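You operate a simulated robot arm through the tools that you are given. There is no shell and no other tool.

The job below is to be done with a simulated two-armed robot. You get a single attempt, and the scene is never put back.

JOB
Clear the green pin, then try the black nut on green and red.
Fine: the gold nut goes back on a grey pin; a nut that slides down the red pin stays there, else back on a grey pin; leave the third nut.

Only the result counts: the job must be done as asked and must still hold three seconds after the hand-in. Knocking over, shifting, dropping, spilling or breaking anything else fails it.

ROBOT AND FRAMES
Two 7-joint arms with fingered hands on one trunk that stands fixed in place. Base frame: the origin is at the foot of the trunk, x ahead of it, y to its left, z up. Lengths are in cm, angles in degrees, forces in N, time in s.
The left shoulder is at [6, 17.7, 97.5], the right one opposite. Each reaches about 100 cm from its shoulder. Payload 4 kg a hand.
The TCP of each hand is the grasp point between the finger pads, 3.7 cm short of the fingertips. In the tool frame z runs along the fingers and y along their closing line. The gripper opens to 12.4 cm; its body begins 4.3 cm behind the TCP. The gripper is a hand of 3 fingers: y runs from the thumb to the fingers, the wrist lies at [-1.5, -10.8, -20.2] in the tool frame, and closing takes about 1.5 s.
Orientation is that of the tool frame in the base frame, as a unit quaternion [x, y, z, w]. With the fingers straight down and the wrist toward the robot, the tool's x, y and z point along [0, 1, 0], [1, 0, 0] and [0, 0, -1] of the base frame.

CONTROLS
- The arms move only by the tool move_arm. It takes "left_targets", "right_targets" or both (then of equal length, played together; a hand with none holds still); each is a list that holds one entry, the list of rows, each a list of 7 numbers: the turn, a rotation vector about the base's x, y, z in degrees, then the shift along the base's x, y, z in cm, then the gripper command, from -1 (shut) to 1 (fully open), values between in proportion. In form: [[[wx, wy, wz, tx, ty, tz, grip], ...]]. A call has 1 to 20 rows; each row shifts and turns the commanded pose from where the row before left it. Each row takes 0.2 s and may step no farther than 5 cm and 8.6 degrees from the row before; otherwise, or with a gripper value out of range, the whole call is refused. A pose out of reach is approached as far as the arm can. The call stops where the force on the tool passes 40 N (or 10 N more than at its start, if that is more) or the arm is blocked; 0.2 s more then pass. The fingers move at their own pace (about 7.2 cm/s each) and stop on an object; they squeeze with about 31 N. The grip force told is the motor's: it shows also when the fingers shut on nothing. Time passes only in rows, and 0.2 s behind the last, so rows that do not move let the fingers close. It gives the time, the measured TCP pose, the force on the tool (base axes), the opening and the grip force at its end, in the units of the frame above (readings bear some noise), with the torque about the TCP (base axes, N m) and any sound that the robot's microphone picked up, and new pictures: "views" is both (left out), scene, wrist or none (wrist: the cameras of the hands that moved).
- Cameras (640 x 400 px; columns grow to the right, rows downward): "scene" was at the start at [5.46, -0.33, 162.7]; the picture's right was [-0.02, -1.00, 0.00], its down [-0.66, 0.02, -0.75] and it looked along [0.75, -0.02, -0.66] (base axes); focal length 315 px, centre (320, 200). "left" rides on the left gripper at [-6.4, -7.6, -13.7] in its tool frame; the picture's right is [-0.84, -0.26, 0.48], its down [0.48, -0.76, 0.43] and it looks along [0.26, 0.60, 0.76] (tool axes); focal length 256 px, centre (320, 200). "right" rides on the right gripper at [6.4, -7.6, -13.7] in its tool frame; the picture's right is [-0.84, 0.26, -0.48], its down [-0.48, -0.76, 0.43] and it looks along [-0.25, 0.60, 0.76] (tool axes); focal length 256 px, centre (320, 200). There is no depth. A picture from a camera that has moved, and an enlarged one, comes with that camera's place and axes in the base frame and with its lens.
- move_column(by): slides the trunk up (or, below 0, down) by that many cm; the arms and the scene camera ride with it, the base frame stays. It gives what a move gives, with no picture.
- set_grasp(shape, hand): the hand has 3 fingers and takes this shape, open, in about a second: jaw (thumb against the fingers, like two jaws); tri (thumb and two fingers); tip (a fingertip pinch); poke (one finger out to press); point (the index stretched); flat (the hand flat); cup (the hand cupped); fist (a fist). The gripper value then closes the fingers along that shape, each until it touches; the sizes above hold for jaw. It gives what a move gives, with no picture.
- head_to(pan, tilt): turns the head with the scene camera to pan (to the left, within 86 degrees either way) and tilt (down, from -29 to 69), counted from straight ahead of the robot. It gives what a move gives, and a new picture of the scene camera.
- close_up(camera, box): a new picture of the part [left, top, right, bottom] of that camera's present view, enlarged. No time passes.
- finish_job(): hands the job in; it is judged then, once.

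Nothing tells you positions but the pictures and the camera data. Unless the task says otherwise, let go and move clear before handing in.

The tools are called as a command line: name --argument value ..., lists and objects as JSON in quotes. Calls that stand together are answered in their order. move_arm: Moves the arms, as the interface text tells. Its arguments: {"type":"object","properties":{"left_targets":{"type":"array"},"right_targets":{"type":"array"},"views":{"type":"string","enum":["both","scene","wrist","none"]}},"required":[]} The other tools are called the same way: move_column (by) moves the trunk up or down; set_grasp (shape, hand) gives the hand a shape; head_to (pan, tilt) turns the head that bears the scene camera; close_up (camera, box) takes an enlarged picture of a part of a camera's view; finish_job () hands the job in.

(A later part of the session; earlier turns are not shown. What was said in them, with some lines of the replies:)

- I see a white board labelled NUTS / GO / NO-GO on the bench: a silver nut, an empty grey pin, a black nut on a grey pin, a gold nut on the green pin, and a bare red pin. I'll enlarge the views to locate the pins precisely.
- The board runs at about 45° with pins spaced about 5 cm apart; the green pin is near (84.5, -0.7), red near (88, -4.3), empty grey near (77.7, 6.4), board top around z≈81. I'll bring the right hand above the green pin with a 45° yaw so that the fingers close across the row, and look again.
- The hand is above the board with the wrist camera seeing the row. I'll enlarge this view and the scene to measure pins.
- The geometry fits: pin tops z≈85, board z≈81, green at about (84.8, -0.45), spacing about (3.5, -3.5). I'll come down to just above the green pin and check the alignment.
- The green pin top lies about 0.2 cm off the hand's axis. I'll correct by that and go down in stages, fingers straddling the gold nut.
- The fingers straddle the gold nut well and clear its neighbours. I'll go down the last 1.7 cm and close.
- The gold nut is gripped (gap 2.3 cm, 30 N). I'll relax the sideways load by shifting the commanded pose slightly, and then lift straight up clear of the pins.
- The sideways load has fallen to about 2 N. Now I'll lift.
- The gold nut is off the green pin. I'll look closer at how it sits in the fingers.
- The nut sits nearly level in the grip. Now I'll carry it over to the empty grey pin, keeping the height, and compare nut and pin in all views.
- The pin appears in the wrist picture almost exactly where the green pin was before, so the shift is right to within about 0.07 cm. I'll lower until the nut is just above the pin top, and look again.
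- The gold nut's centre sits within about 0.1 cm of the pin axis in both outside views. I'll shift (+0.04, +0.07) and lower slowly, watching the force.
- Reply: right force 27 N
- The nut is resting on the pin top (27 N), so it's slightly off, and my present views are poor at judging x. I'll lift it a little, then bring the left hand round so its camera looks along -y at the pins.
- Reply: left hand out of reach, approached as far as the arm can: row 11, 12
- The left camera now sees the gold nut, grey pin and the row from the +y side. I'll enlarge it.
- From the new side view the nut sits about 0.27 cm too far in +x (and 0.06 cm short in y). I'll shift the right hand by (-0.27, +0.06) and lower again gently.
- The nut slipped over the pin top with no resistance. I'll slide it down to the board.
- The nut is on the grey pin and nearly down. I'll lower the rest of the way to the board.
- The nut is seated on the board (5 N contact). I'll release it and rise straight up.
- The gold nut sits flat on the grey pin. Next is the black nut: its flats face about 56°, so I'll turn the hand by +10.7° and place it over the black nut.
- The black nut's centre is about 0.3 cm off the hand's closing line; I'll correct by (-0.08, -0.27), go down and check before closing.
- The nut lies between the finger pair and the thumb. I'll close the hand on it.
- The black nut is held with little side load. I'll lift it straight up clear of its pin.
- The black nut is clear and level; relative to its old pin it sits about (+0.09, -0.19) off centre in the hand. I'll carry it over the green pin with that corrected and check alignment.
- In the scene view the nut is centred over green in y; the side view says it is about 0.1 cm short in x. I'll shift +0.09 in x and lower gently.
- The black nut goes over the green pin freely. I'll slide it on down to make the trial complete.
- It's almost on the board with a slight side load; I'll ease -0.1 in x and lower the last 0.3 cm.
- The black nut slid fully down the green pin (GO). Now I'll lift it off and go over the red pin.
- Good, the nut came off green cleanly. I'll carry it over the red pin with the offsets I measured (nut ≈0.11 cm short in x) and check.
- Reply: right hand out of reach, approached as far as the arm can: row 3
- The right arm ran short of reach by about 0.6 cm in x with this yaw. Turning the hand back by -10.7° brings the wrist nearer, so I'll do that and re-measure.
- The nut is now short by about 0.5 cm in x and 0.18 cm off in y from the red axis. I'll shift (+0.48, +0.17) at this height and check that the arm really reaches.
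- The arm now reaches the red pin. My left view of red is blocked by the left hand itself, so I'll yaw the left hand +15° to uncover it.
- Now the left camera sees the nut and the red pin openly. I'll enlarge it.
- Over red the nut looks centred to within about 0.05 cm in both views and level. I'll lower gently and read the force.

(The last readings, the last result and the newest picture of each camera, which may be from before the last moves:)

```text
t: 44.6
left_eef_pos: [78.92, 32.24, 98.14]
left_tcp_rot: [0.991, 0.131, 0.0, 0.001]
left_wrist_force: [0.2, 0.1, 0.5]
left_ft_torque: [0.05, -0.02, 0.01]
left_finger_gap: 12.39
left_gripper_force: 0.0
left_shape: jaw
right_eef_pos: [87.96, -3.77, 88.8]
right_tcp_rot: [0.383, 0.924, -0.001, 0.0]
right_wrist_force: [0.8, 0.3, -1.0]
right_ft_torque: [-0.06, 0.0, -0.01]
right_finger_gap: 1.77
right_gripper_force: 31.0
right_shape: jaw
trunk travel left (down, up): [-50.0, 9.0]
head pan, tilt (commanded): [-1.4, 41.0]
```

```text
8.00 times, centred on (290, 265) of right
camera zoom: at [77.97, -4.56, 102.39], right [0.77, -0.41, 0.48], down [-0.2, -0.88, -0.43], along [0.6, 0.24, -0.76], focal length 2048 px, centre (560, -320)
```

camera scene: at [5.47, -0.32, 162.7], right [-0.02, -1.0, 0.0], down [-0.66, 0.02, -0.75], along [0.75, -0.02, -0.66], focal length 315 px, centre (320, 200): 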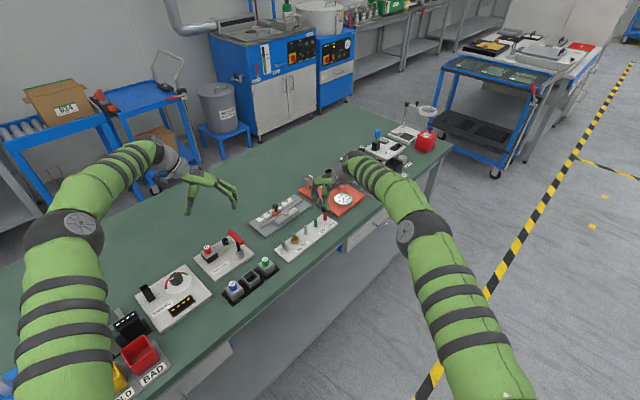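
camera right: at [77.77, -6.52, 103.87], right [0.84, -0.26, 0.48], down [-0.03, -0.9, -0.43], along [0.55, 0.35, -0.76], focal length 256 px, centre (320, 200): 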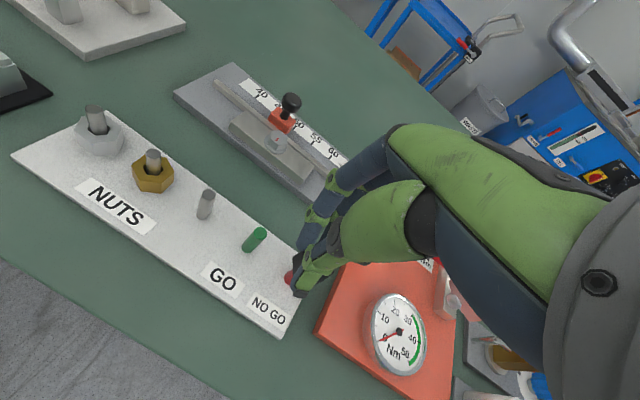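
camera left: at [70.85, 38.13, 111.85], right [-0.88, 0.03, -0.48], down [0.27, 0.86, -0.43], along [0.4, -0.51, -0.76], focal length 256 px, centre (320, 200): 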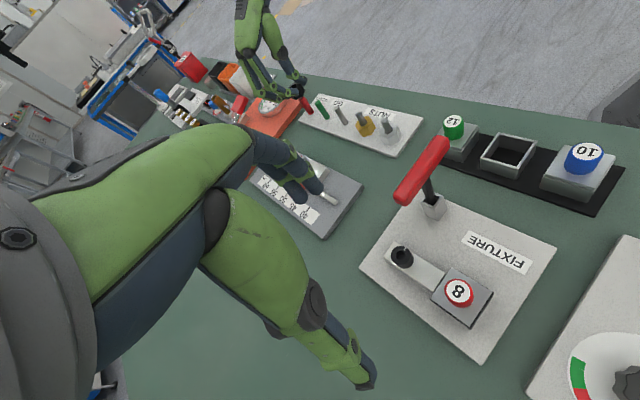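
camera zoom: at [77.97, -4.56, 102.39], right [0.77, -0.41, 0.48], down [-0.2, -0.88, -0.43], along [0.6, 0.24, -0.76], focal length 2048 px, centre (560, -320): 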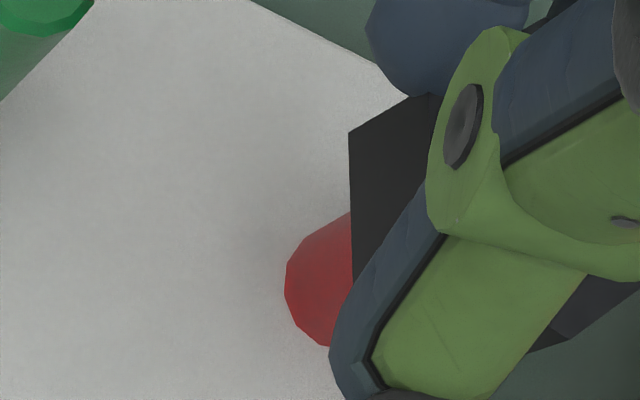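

The force has vanished and the nut bottom is below the pin top, so it seems to have slipped over the red pin. I'll lower a bit more and watch.

move_arm --right_targets '[[[0, 0, 0, 0, 0, -0.2, -1], [0, 0, 0, 0, 0, -0.2, -1], [0, 0, 0, 0, 0, -0.2, -1], [0, 0, 0, 0, 0, 0, -1], [0, 0, 0, 0, 0, 0, -1]]]' --views "none"

close_up --camera "scene" --box '[319, 204, 329, 214]'

close_up --camera "left" --box '[294, 88, 314, 108]'

```text
t: 45.8
left_eef_pos: [78.91, 32.27, 98.35]
left_tcp_rot: [0.991, 0.13, 0.001, 0.0]
left_wrist_force: [-0.2, -0.2, 0.8]
left_ft_torque: [-0.04, 0.03, 0.02]
left_finger_gap: 12.4
left_gripper_force: 0.0
left_shape: jaw
right_eef_pos: [87.88, -3.66, 88.23]
right_tcp_rot: [0.383, 0.924, 0.0, 0.0]
right_wrist_force: [-1.9, -2.8, 0.6]
right_ft_torque: [-0.19, 0.1, -0.03]
right_finger_gap: 1.8
right_gripper_force: 31.7
right_shape: jaw
trunk travel left (down, up): [-50.0, 9.0]
head pan, tilt (commanded): [-1.4, 41.0]
```

```text
16.00 times, centred on (324, 209) of scene
camera zoom: at [5.45, -0.35, 162.7], right [-0.02, -1.0, 0.0], down [-0.66, 0.02, -0.75], along [0.75, -0.02, -0.66], focal length 5043 px, centre (256, 56)
```

zoom: 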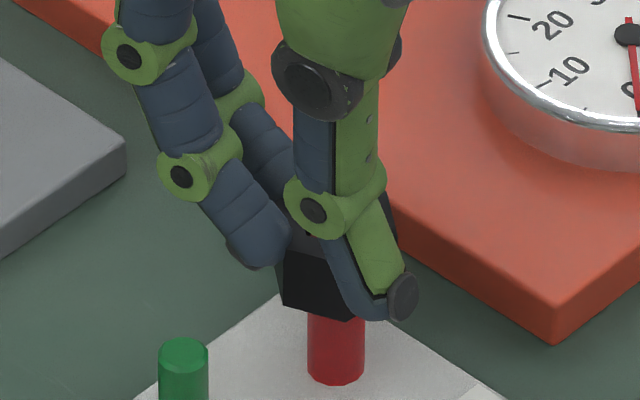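

```text
16.00 times, centred on (304, 98) of left
camera zoom: at [70.84, 38.1, 111.87], right [-0.88, 0.03, -0.48], down [0.27, 0.86, -0.43], along [0.4, -0.51, -0.76], focal length 4096 px, centre (576, 1832)
```

zoom: 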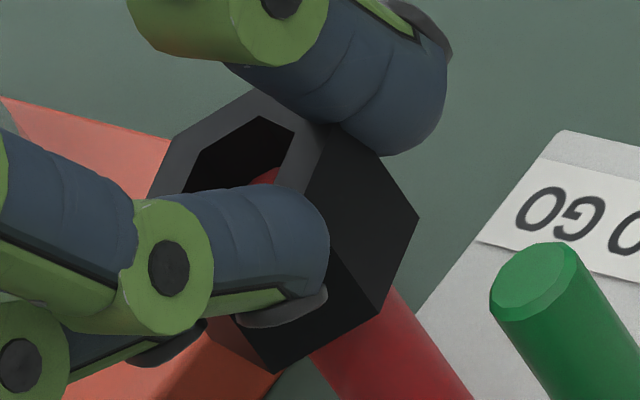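

The red pin now shows inside the bore, so the black nut is sliding down red. I'll relieve the small side load and lower it further.

move_arm --right_targets '[[[0, 0, 0, -0.04, -0.06, -0.2, -1], [0, 0, 0, 0, 0, -0.2, -1], [0, 0, 0, 0, 0, -0.2, -1], [0, 0, 0, 0, 0, -0.2, -1], [0, 0, 0, 0, 0, -0.2, -1], [0, 0, 0, 0, 0, -0.2, -1], [0, 0, 0, 0, 0, 0, -1], [0, 0, 0, 0, 0, 0, -1]]]' --views "none"

close_up --camera "scene" --box '[319, 204, 329, 214]'

close_up --camera "left" --box '[294, 92, 314, 112]'

```text
t: 47.6
left_eef_pos: [79.1, 32.28, 98.19]
left_tcp_rot: [0.992, 0.13, -0.001, 0.0]
left_wrist_force: [-0.8, 0.8, -0.2]
left_ft_torque: [-0.03, 0.0, 0.02]
left_finger_gap: 12.4
left_gripper_force: 0.1
left_shape: jaw
right_eef_pos: [87.83, -3.7, 87.07]
right_tcp_rot: [0.383, 0.924, 0.0, 0.0]
right_wrist_force: [-0.4, 0.0, -1.9]
right_ft_torque: [-0.02, -0.01, -0.01]
right_finger_gap: 1.79
right_gripper_force: 30.8
right_shape: jaw
trunk travel left (down, up): [-50.0, 9.0]
head pan, tilt (commanded): [-1.4, 41.0]
```

```text
16.00 times, centred on (324, 209) of scene
camera zoom: at [5.48, -0.32, 162.7], right [-0.02, -1.0, 0.0], down [-0.66, 0.02, -0.75], along [0.75, -0.02, -0.66], focal length 5043 px, centre (256, 56)
```

zoom: 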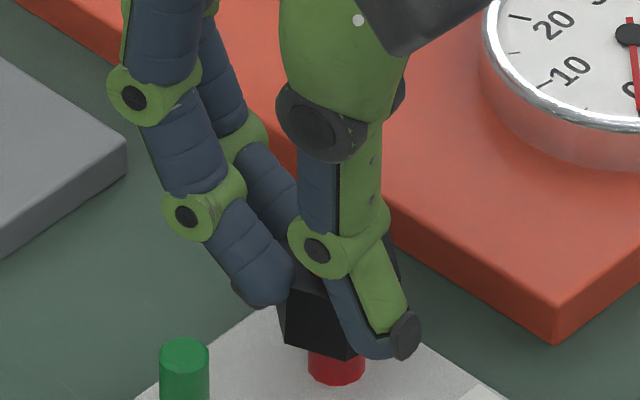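

```text
16.00 times, centred on (304, 102) of left
camera zoom: at [70.86, 38.12, 111.85], right [-0.88, 0.03, -0.48], down [0.27, 0.86, -0.43], along [0.4, -0.51, -0.76], focal length 4096 px, centre (576, 1768)
```

zoom: 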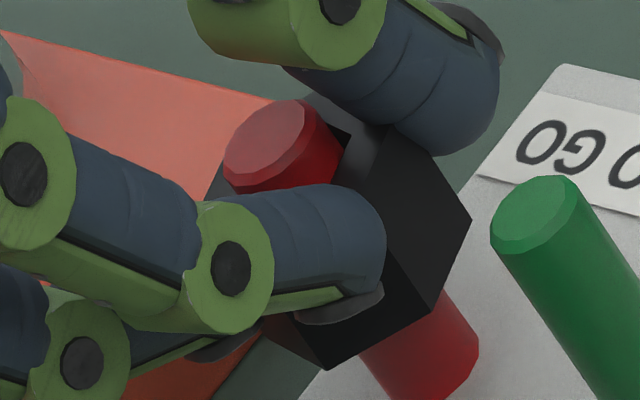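

It slides down the red pin freely. I'll bring it to the board.

move_arm --right_targets '[[[0, 0, 0, 0, 0, -0.25, -1], [0, 0, 0, 0, 0, -0.25, -1], [0, 0, 0, 0, 0, -0.25, -1], [0, 0, 0, 0, 0, -0.25, -1], [0, 0, 0, 0, 0, -0.2, -1], [0, 0, 0, 0, 0, -0.15, -1], [0, 0, 0, 0, 0, 0, -1]]]' --views "none"

close_up --camera "scene" --box '[319, 204, 329, 214]'

close_up --camera "left" --box '[296, 94, 316, 114]'

```text
t: 49.2
left_eef_pos: [78.98, 32.26, 98.26]
left_tcp_rot: [0.991, 0.131, 0.0, 0.0]
left_wrist_force: [0.1, -0.5, 0.4]
left_ft_torque: [-0.02, -0.01, -0.02]
left_finger_gap: 12.42
left_gripper_force: 0.1
left_shape: jaw
right_eef_pos: [87.87, -3.78, 85.8]
right_tcp_rot: [0.383, 0.924, 0.0, -0.001]
right_wrist_force: [-0.8, 0.4, 2.4]
right_ft_torque: [0.01, -0.03, -0.01]
right_finger_gap: 1.79
right_gripper_force: 30.8
right_shape: jaw
trunk travel left (down, up): [-50.0, 9.0]
head pan, tilt (commanded): [-1.4, 41.0]
```

```text
16.00 times, centred on (324, 209) of scene
camera zoom: at [5.43, -0.32, 162.7], right [-0.02, -1.0, 0.0], down [-0.66, 0.02, -0.75], along [0.75, -0.02, -0.66], focal length 5043 px, centre (256, 56)
```

zoom: 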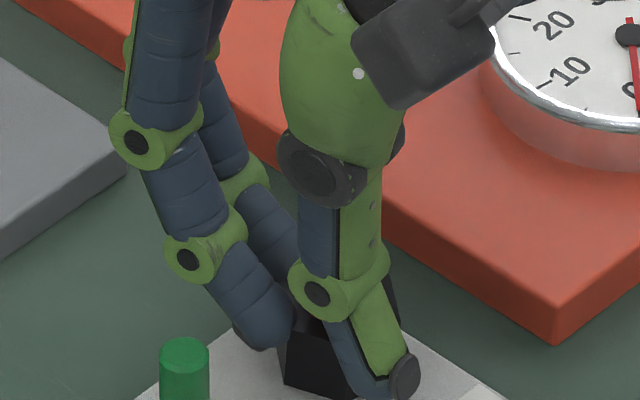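

```text
16.00 times, centred on (306, 104) of left
camera zoom: at [70.83, 38.12, 111.87], right [-0.88, 0.03, -0.48], down [0.27, 0.86, -0.43], along [0.4, -0.51, -0.76], focal length 4096 px, centre (544, 1736)
```

zoom: 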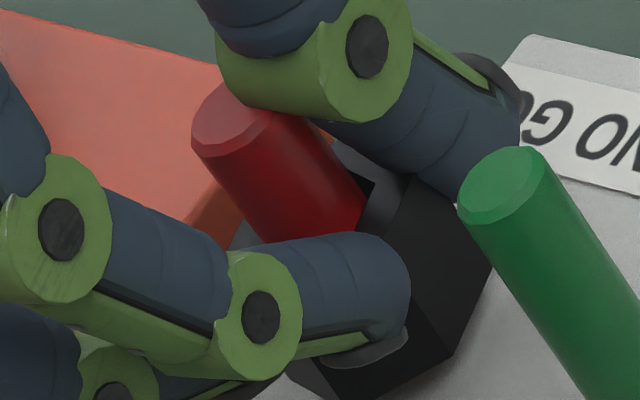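

The nut has just touched the board (2–3 N). I'll press 0.1 cm further, open the hand and rise straight up.

move_arm --right_targets '[[[0, 0, 0, 0, 0, -0.1, -1], [0, 0, 0, 0, 0, 0, -1], [0, 0, 0, 0, 0, 0, -0.6], [0, 0, 0, 0, 0, 0, -0.3], [0, 0, 0, 0, 0, 0, 0.0], [0, 0, 0, 0, 0, 0, 0.0], [0, 0, 0, 0, 0, 0, 0.0]]]' --views "none"

close_up --camera "scene" --box '[314, 200, 332, 218]'

close_up --camera "left" --box '[290, 88, 330, 118]'

```text
t: 50.8
left_eef_pos: [78.99, 32.26, 98.15]
left_tcp_rot: [0.991, 0.13, 0.0, 0.0]
left_wrist_force: [-0.2, -0.1, -0.5]
left_ft_torque: [-0.01, 0.0, 0.0]
left_finger_gap: 12.4
left_gripper_force: 0.1
left_shape: jaw
right_eef_pos: [87.95, -3.84, 85.8]
right_tcp_rot: [0.382, 0.924, 0.0, 0.0]
right_wrist_force: [-0.8, -0.7, 0.2]
right_ft_torque: [0.02, 0.0, 0.04]
right_finger_gap: 6.16
right_gripper_force: 0.0
right_shape: jaw
trunk travel left (down, up): [-50.0, 9.0]
head pan, tilt (commanded): [-1.4, 41.0]
```

```text
16.00 times, centred on (323, 209) of scene
camera zoom: at [5.48, -0.32, 162.7], right [-0.02, -1.0, 0.0], down [-0.66, 0.02, -0.75], along [0.75, -0.02, -0.66], focal length 5043 px, centre (272, 56)
```

zoom: 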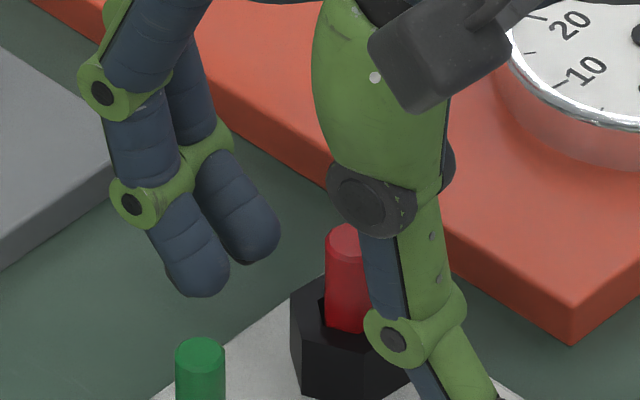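

```text
13.33 times, centred on (310, 103) of left
camera zoom: at [70.86, 38.12, 111.85], right [-0.88, 0.03, -0.48], down [0.27, 0.86, -0.43], along [0.4, -0.51, -0.76], focal length 3413 px, centre (453, 1493)
```

zoom: 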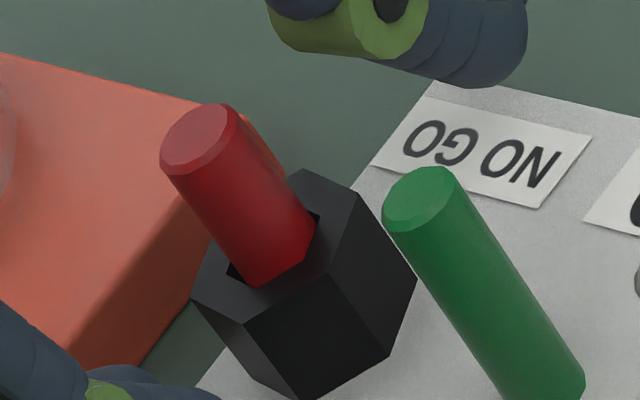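

The black nut sits flat on the red pin. I'll raise the right hand straight up and back away, then check the whole board.

move_arm --right_targets '[[[0, 0, 0, 0, 0, 1.0, 0.0], [0, 0, 0, 0, 0, 2, 0.0], [0, 0, 0, 0, 0, 2, 0.0], [0, 0, 0, 0, 0, 2, 0.0], [0, 0, 0, -1, -1, 2, 0.0], [0, 0, -5, -2, -2.5, 2, 0.0], [0, 0, -5, -2.5, -3, 2, 0.0], [0, 0, -5, -3, -3, 2, 0.0], [0, 0, -5, -3, -3, 2, 0.0], [0, 0, -5, -3, -3, 1, 0.0], [0, 0, -5, -3, -3, 0, 0.0], [0, 0, 0, 0, 0, 0, 0.0]]]'

close_up --camera "scene" --box '[270, 190, 350, 260]'

close_up --camera "left" --box '[290, 80, 430, 170]'

```text
t: 53.4
left_eef_pos: [79.04, 32.24, 98.23]
left_tcp_rot: [0.991, 0.132, 0.0, 0.0]
left_wrist_force: [0.8, 0.1, 0.2]
left_ft_torque: [0.0, 0.02, 0.0]
left_finger_gap: 12.4
left_gripper_force: 0.0
left_shape: jaw
right_eef_pos: [70.38, -22.3, 103.4]
right_tcp_rot: [0.61, 0.793, 0.0, 0.0]
right_wrist_force: [-0.6, 0.0, 0.0]
right_ft_torque: [-0.02, 0.03, 0.02]
right_finger_gap: 6.16
right_gripper_force: 0.1
right_shape: jaw
trunk travel left (down, up): [-50.0, 9.0]
head pan, tilt (commanded): [-1.4, 41.0]
camera scene: at [5.5, -0.31, 162.69], right [-0.02, -1.0, 0.0], down [-0.66, 0.02, -0.75], along [0.75, -0.02, -0.66], focal length 315 px, centre (320, 200)
camera right: at [61.26, -18.1, 117.04], right [0.46, -0.74, 0.48], down [-0.61, -0.66, -0.43], along [0.64, -0.09, -0.76], focal length 256 px, centre (320, 200)
```

scene: 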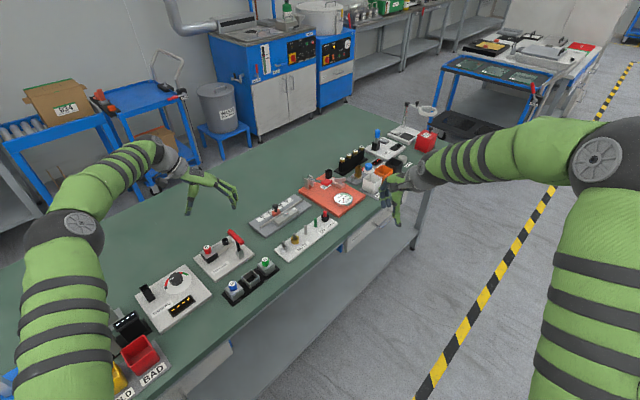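
right: 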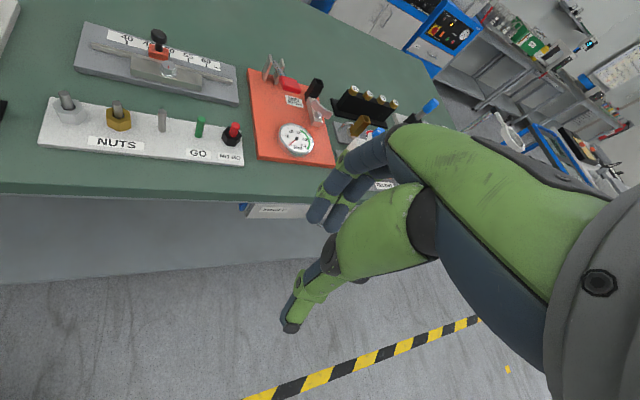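

```text
5.71 times, centred on (310, 225) of scene
camera zoom: at [5.5, -0.31, 162.69], right [-0.02, -1.0, 0.0], down [-0.66, 0.02, -0.75], along [0.75, -0.02, -0.66], focal length 1801 px, centre (377, 57)
```

zoom: 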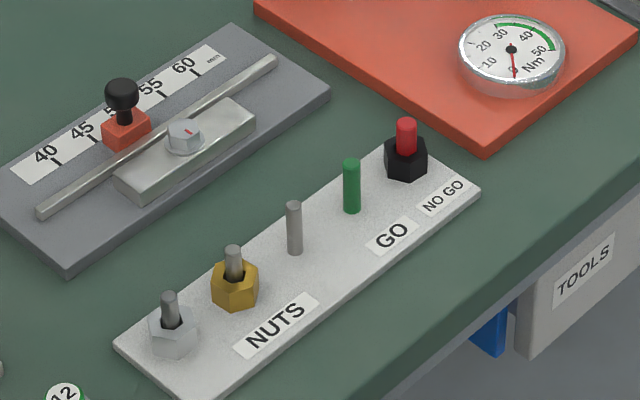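

```text
4.44 times, centred on (360, 125) of left
camera zoom: at [70.88, 38.13, 111.83], right [-0.88, 0.03, -0.48], down [0.27, 0.86, -0.43], along [0.4, -0.51, -0.76], focal length 1138 px, centre (142, 533)
```

zoom: 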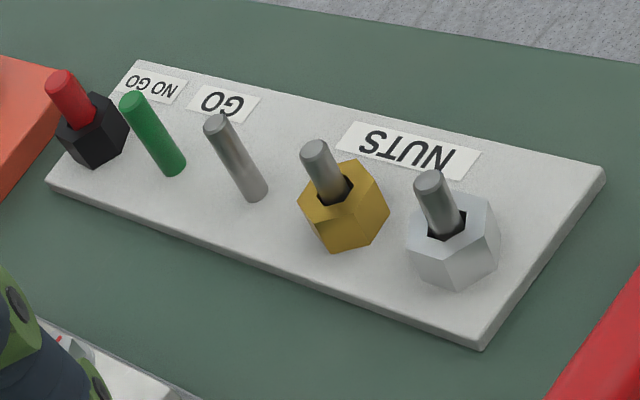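

The green and spare grey pins are bare. The gold nut is flat on a grey pin, the black nut is fully down the red pin, and the silver nut is untouched. Both hands are clear, so I'll hand in.

finish_job

```text
The job is handed in.
```

The job is done and handed in. No result came back from the judging, so this is what the last pictures show.

- **Gold nut:** it is off the green pin and sits flat on the grey pin that was empty at the start.
- **Black nut on green:** it slid all the way down to the board, and I took it off again.
- **Black nut on red:** it slid freely down to the board, so it stays there, released and level.
- **Third (silver) nut:** I did not touch it.

The green pin and the black nut's old grey pin are now bare. The nut board has not visibly moved, and both hands were clear of everything at hand-in.

While fitting the gold nut onto its grey pin, it first came down on the pin top at about 27 N. I lifted it, corrected the position by about 0.3 cm, and it then went on with almost no resistance.
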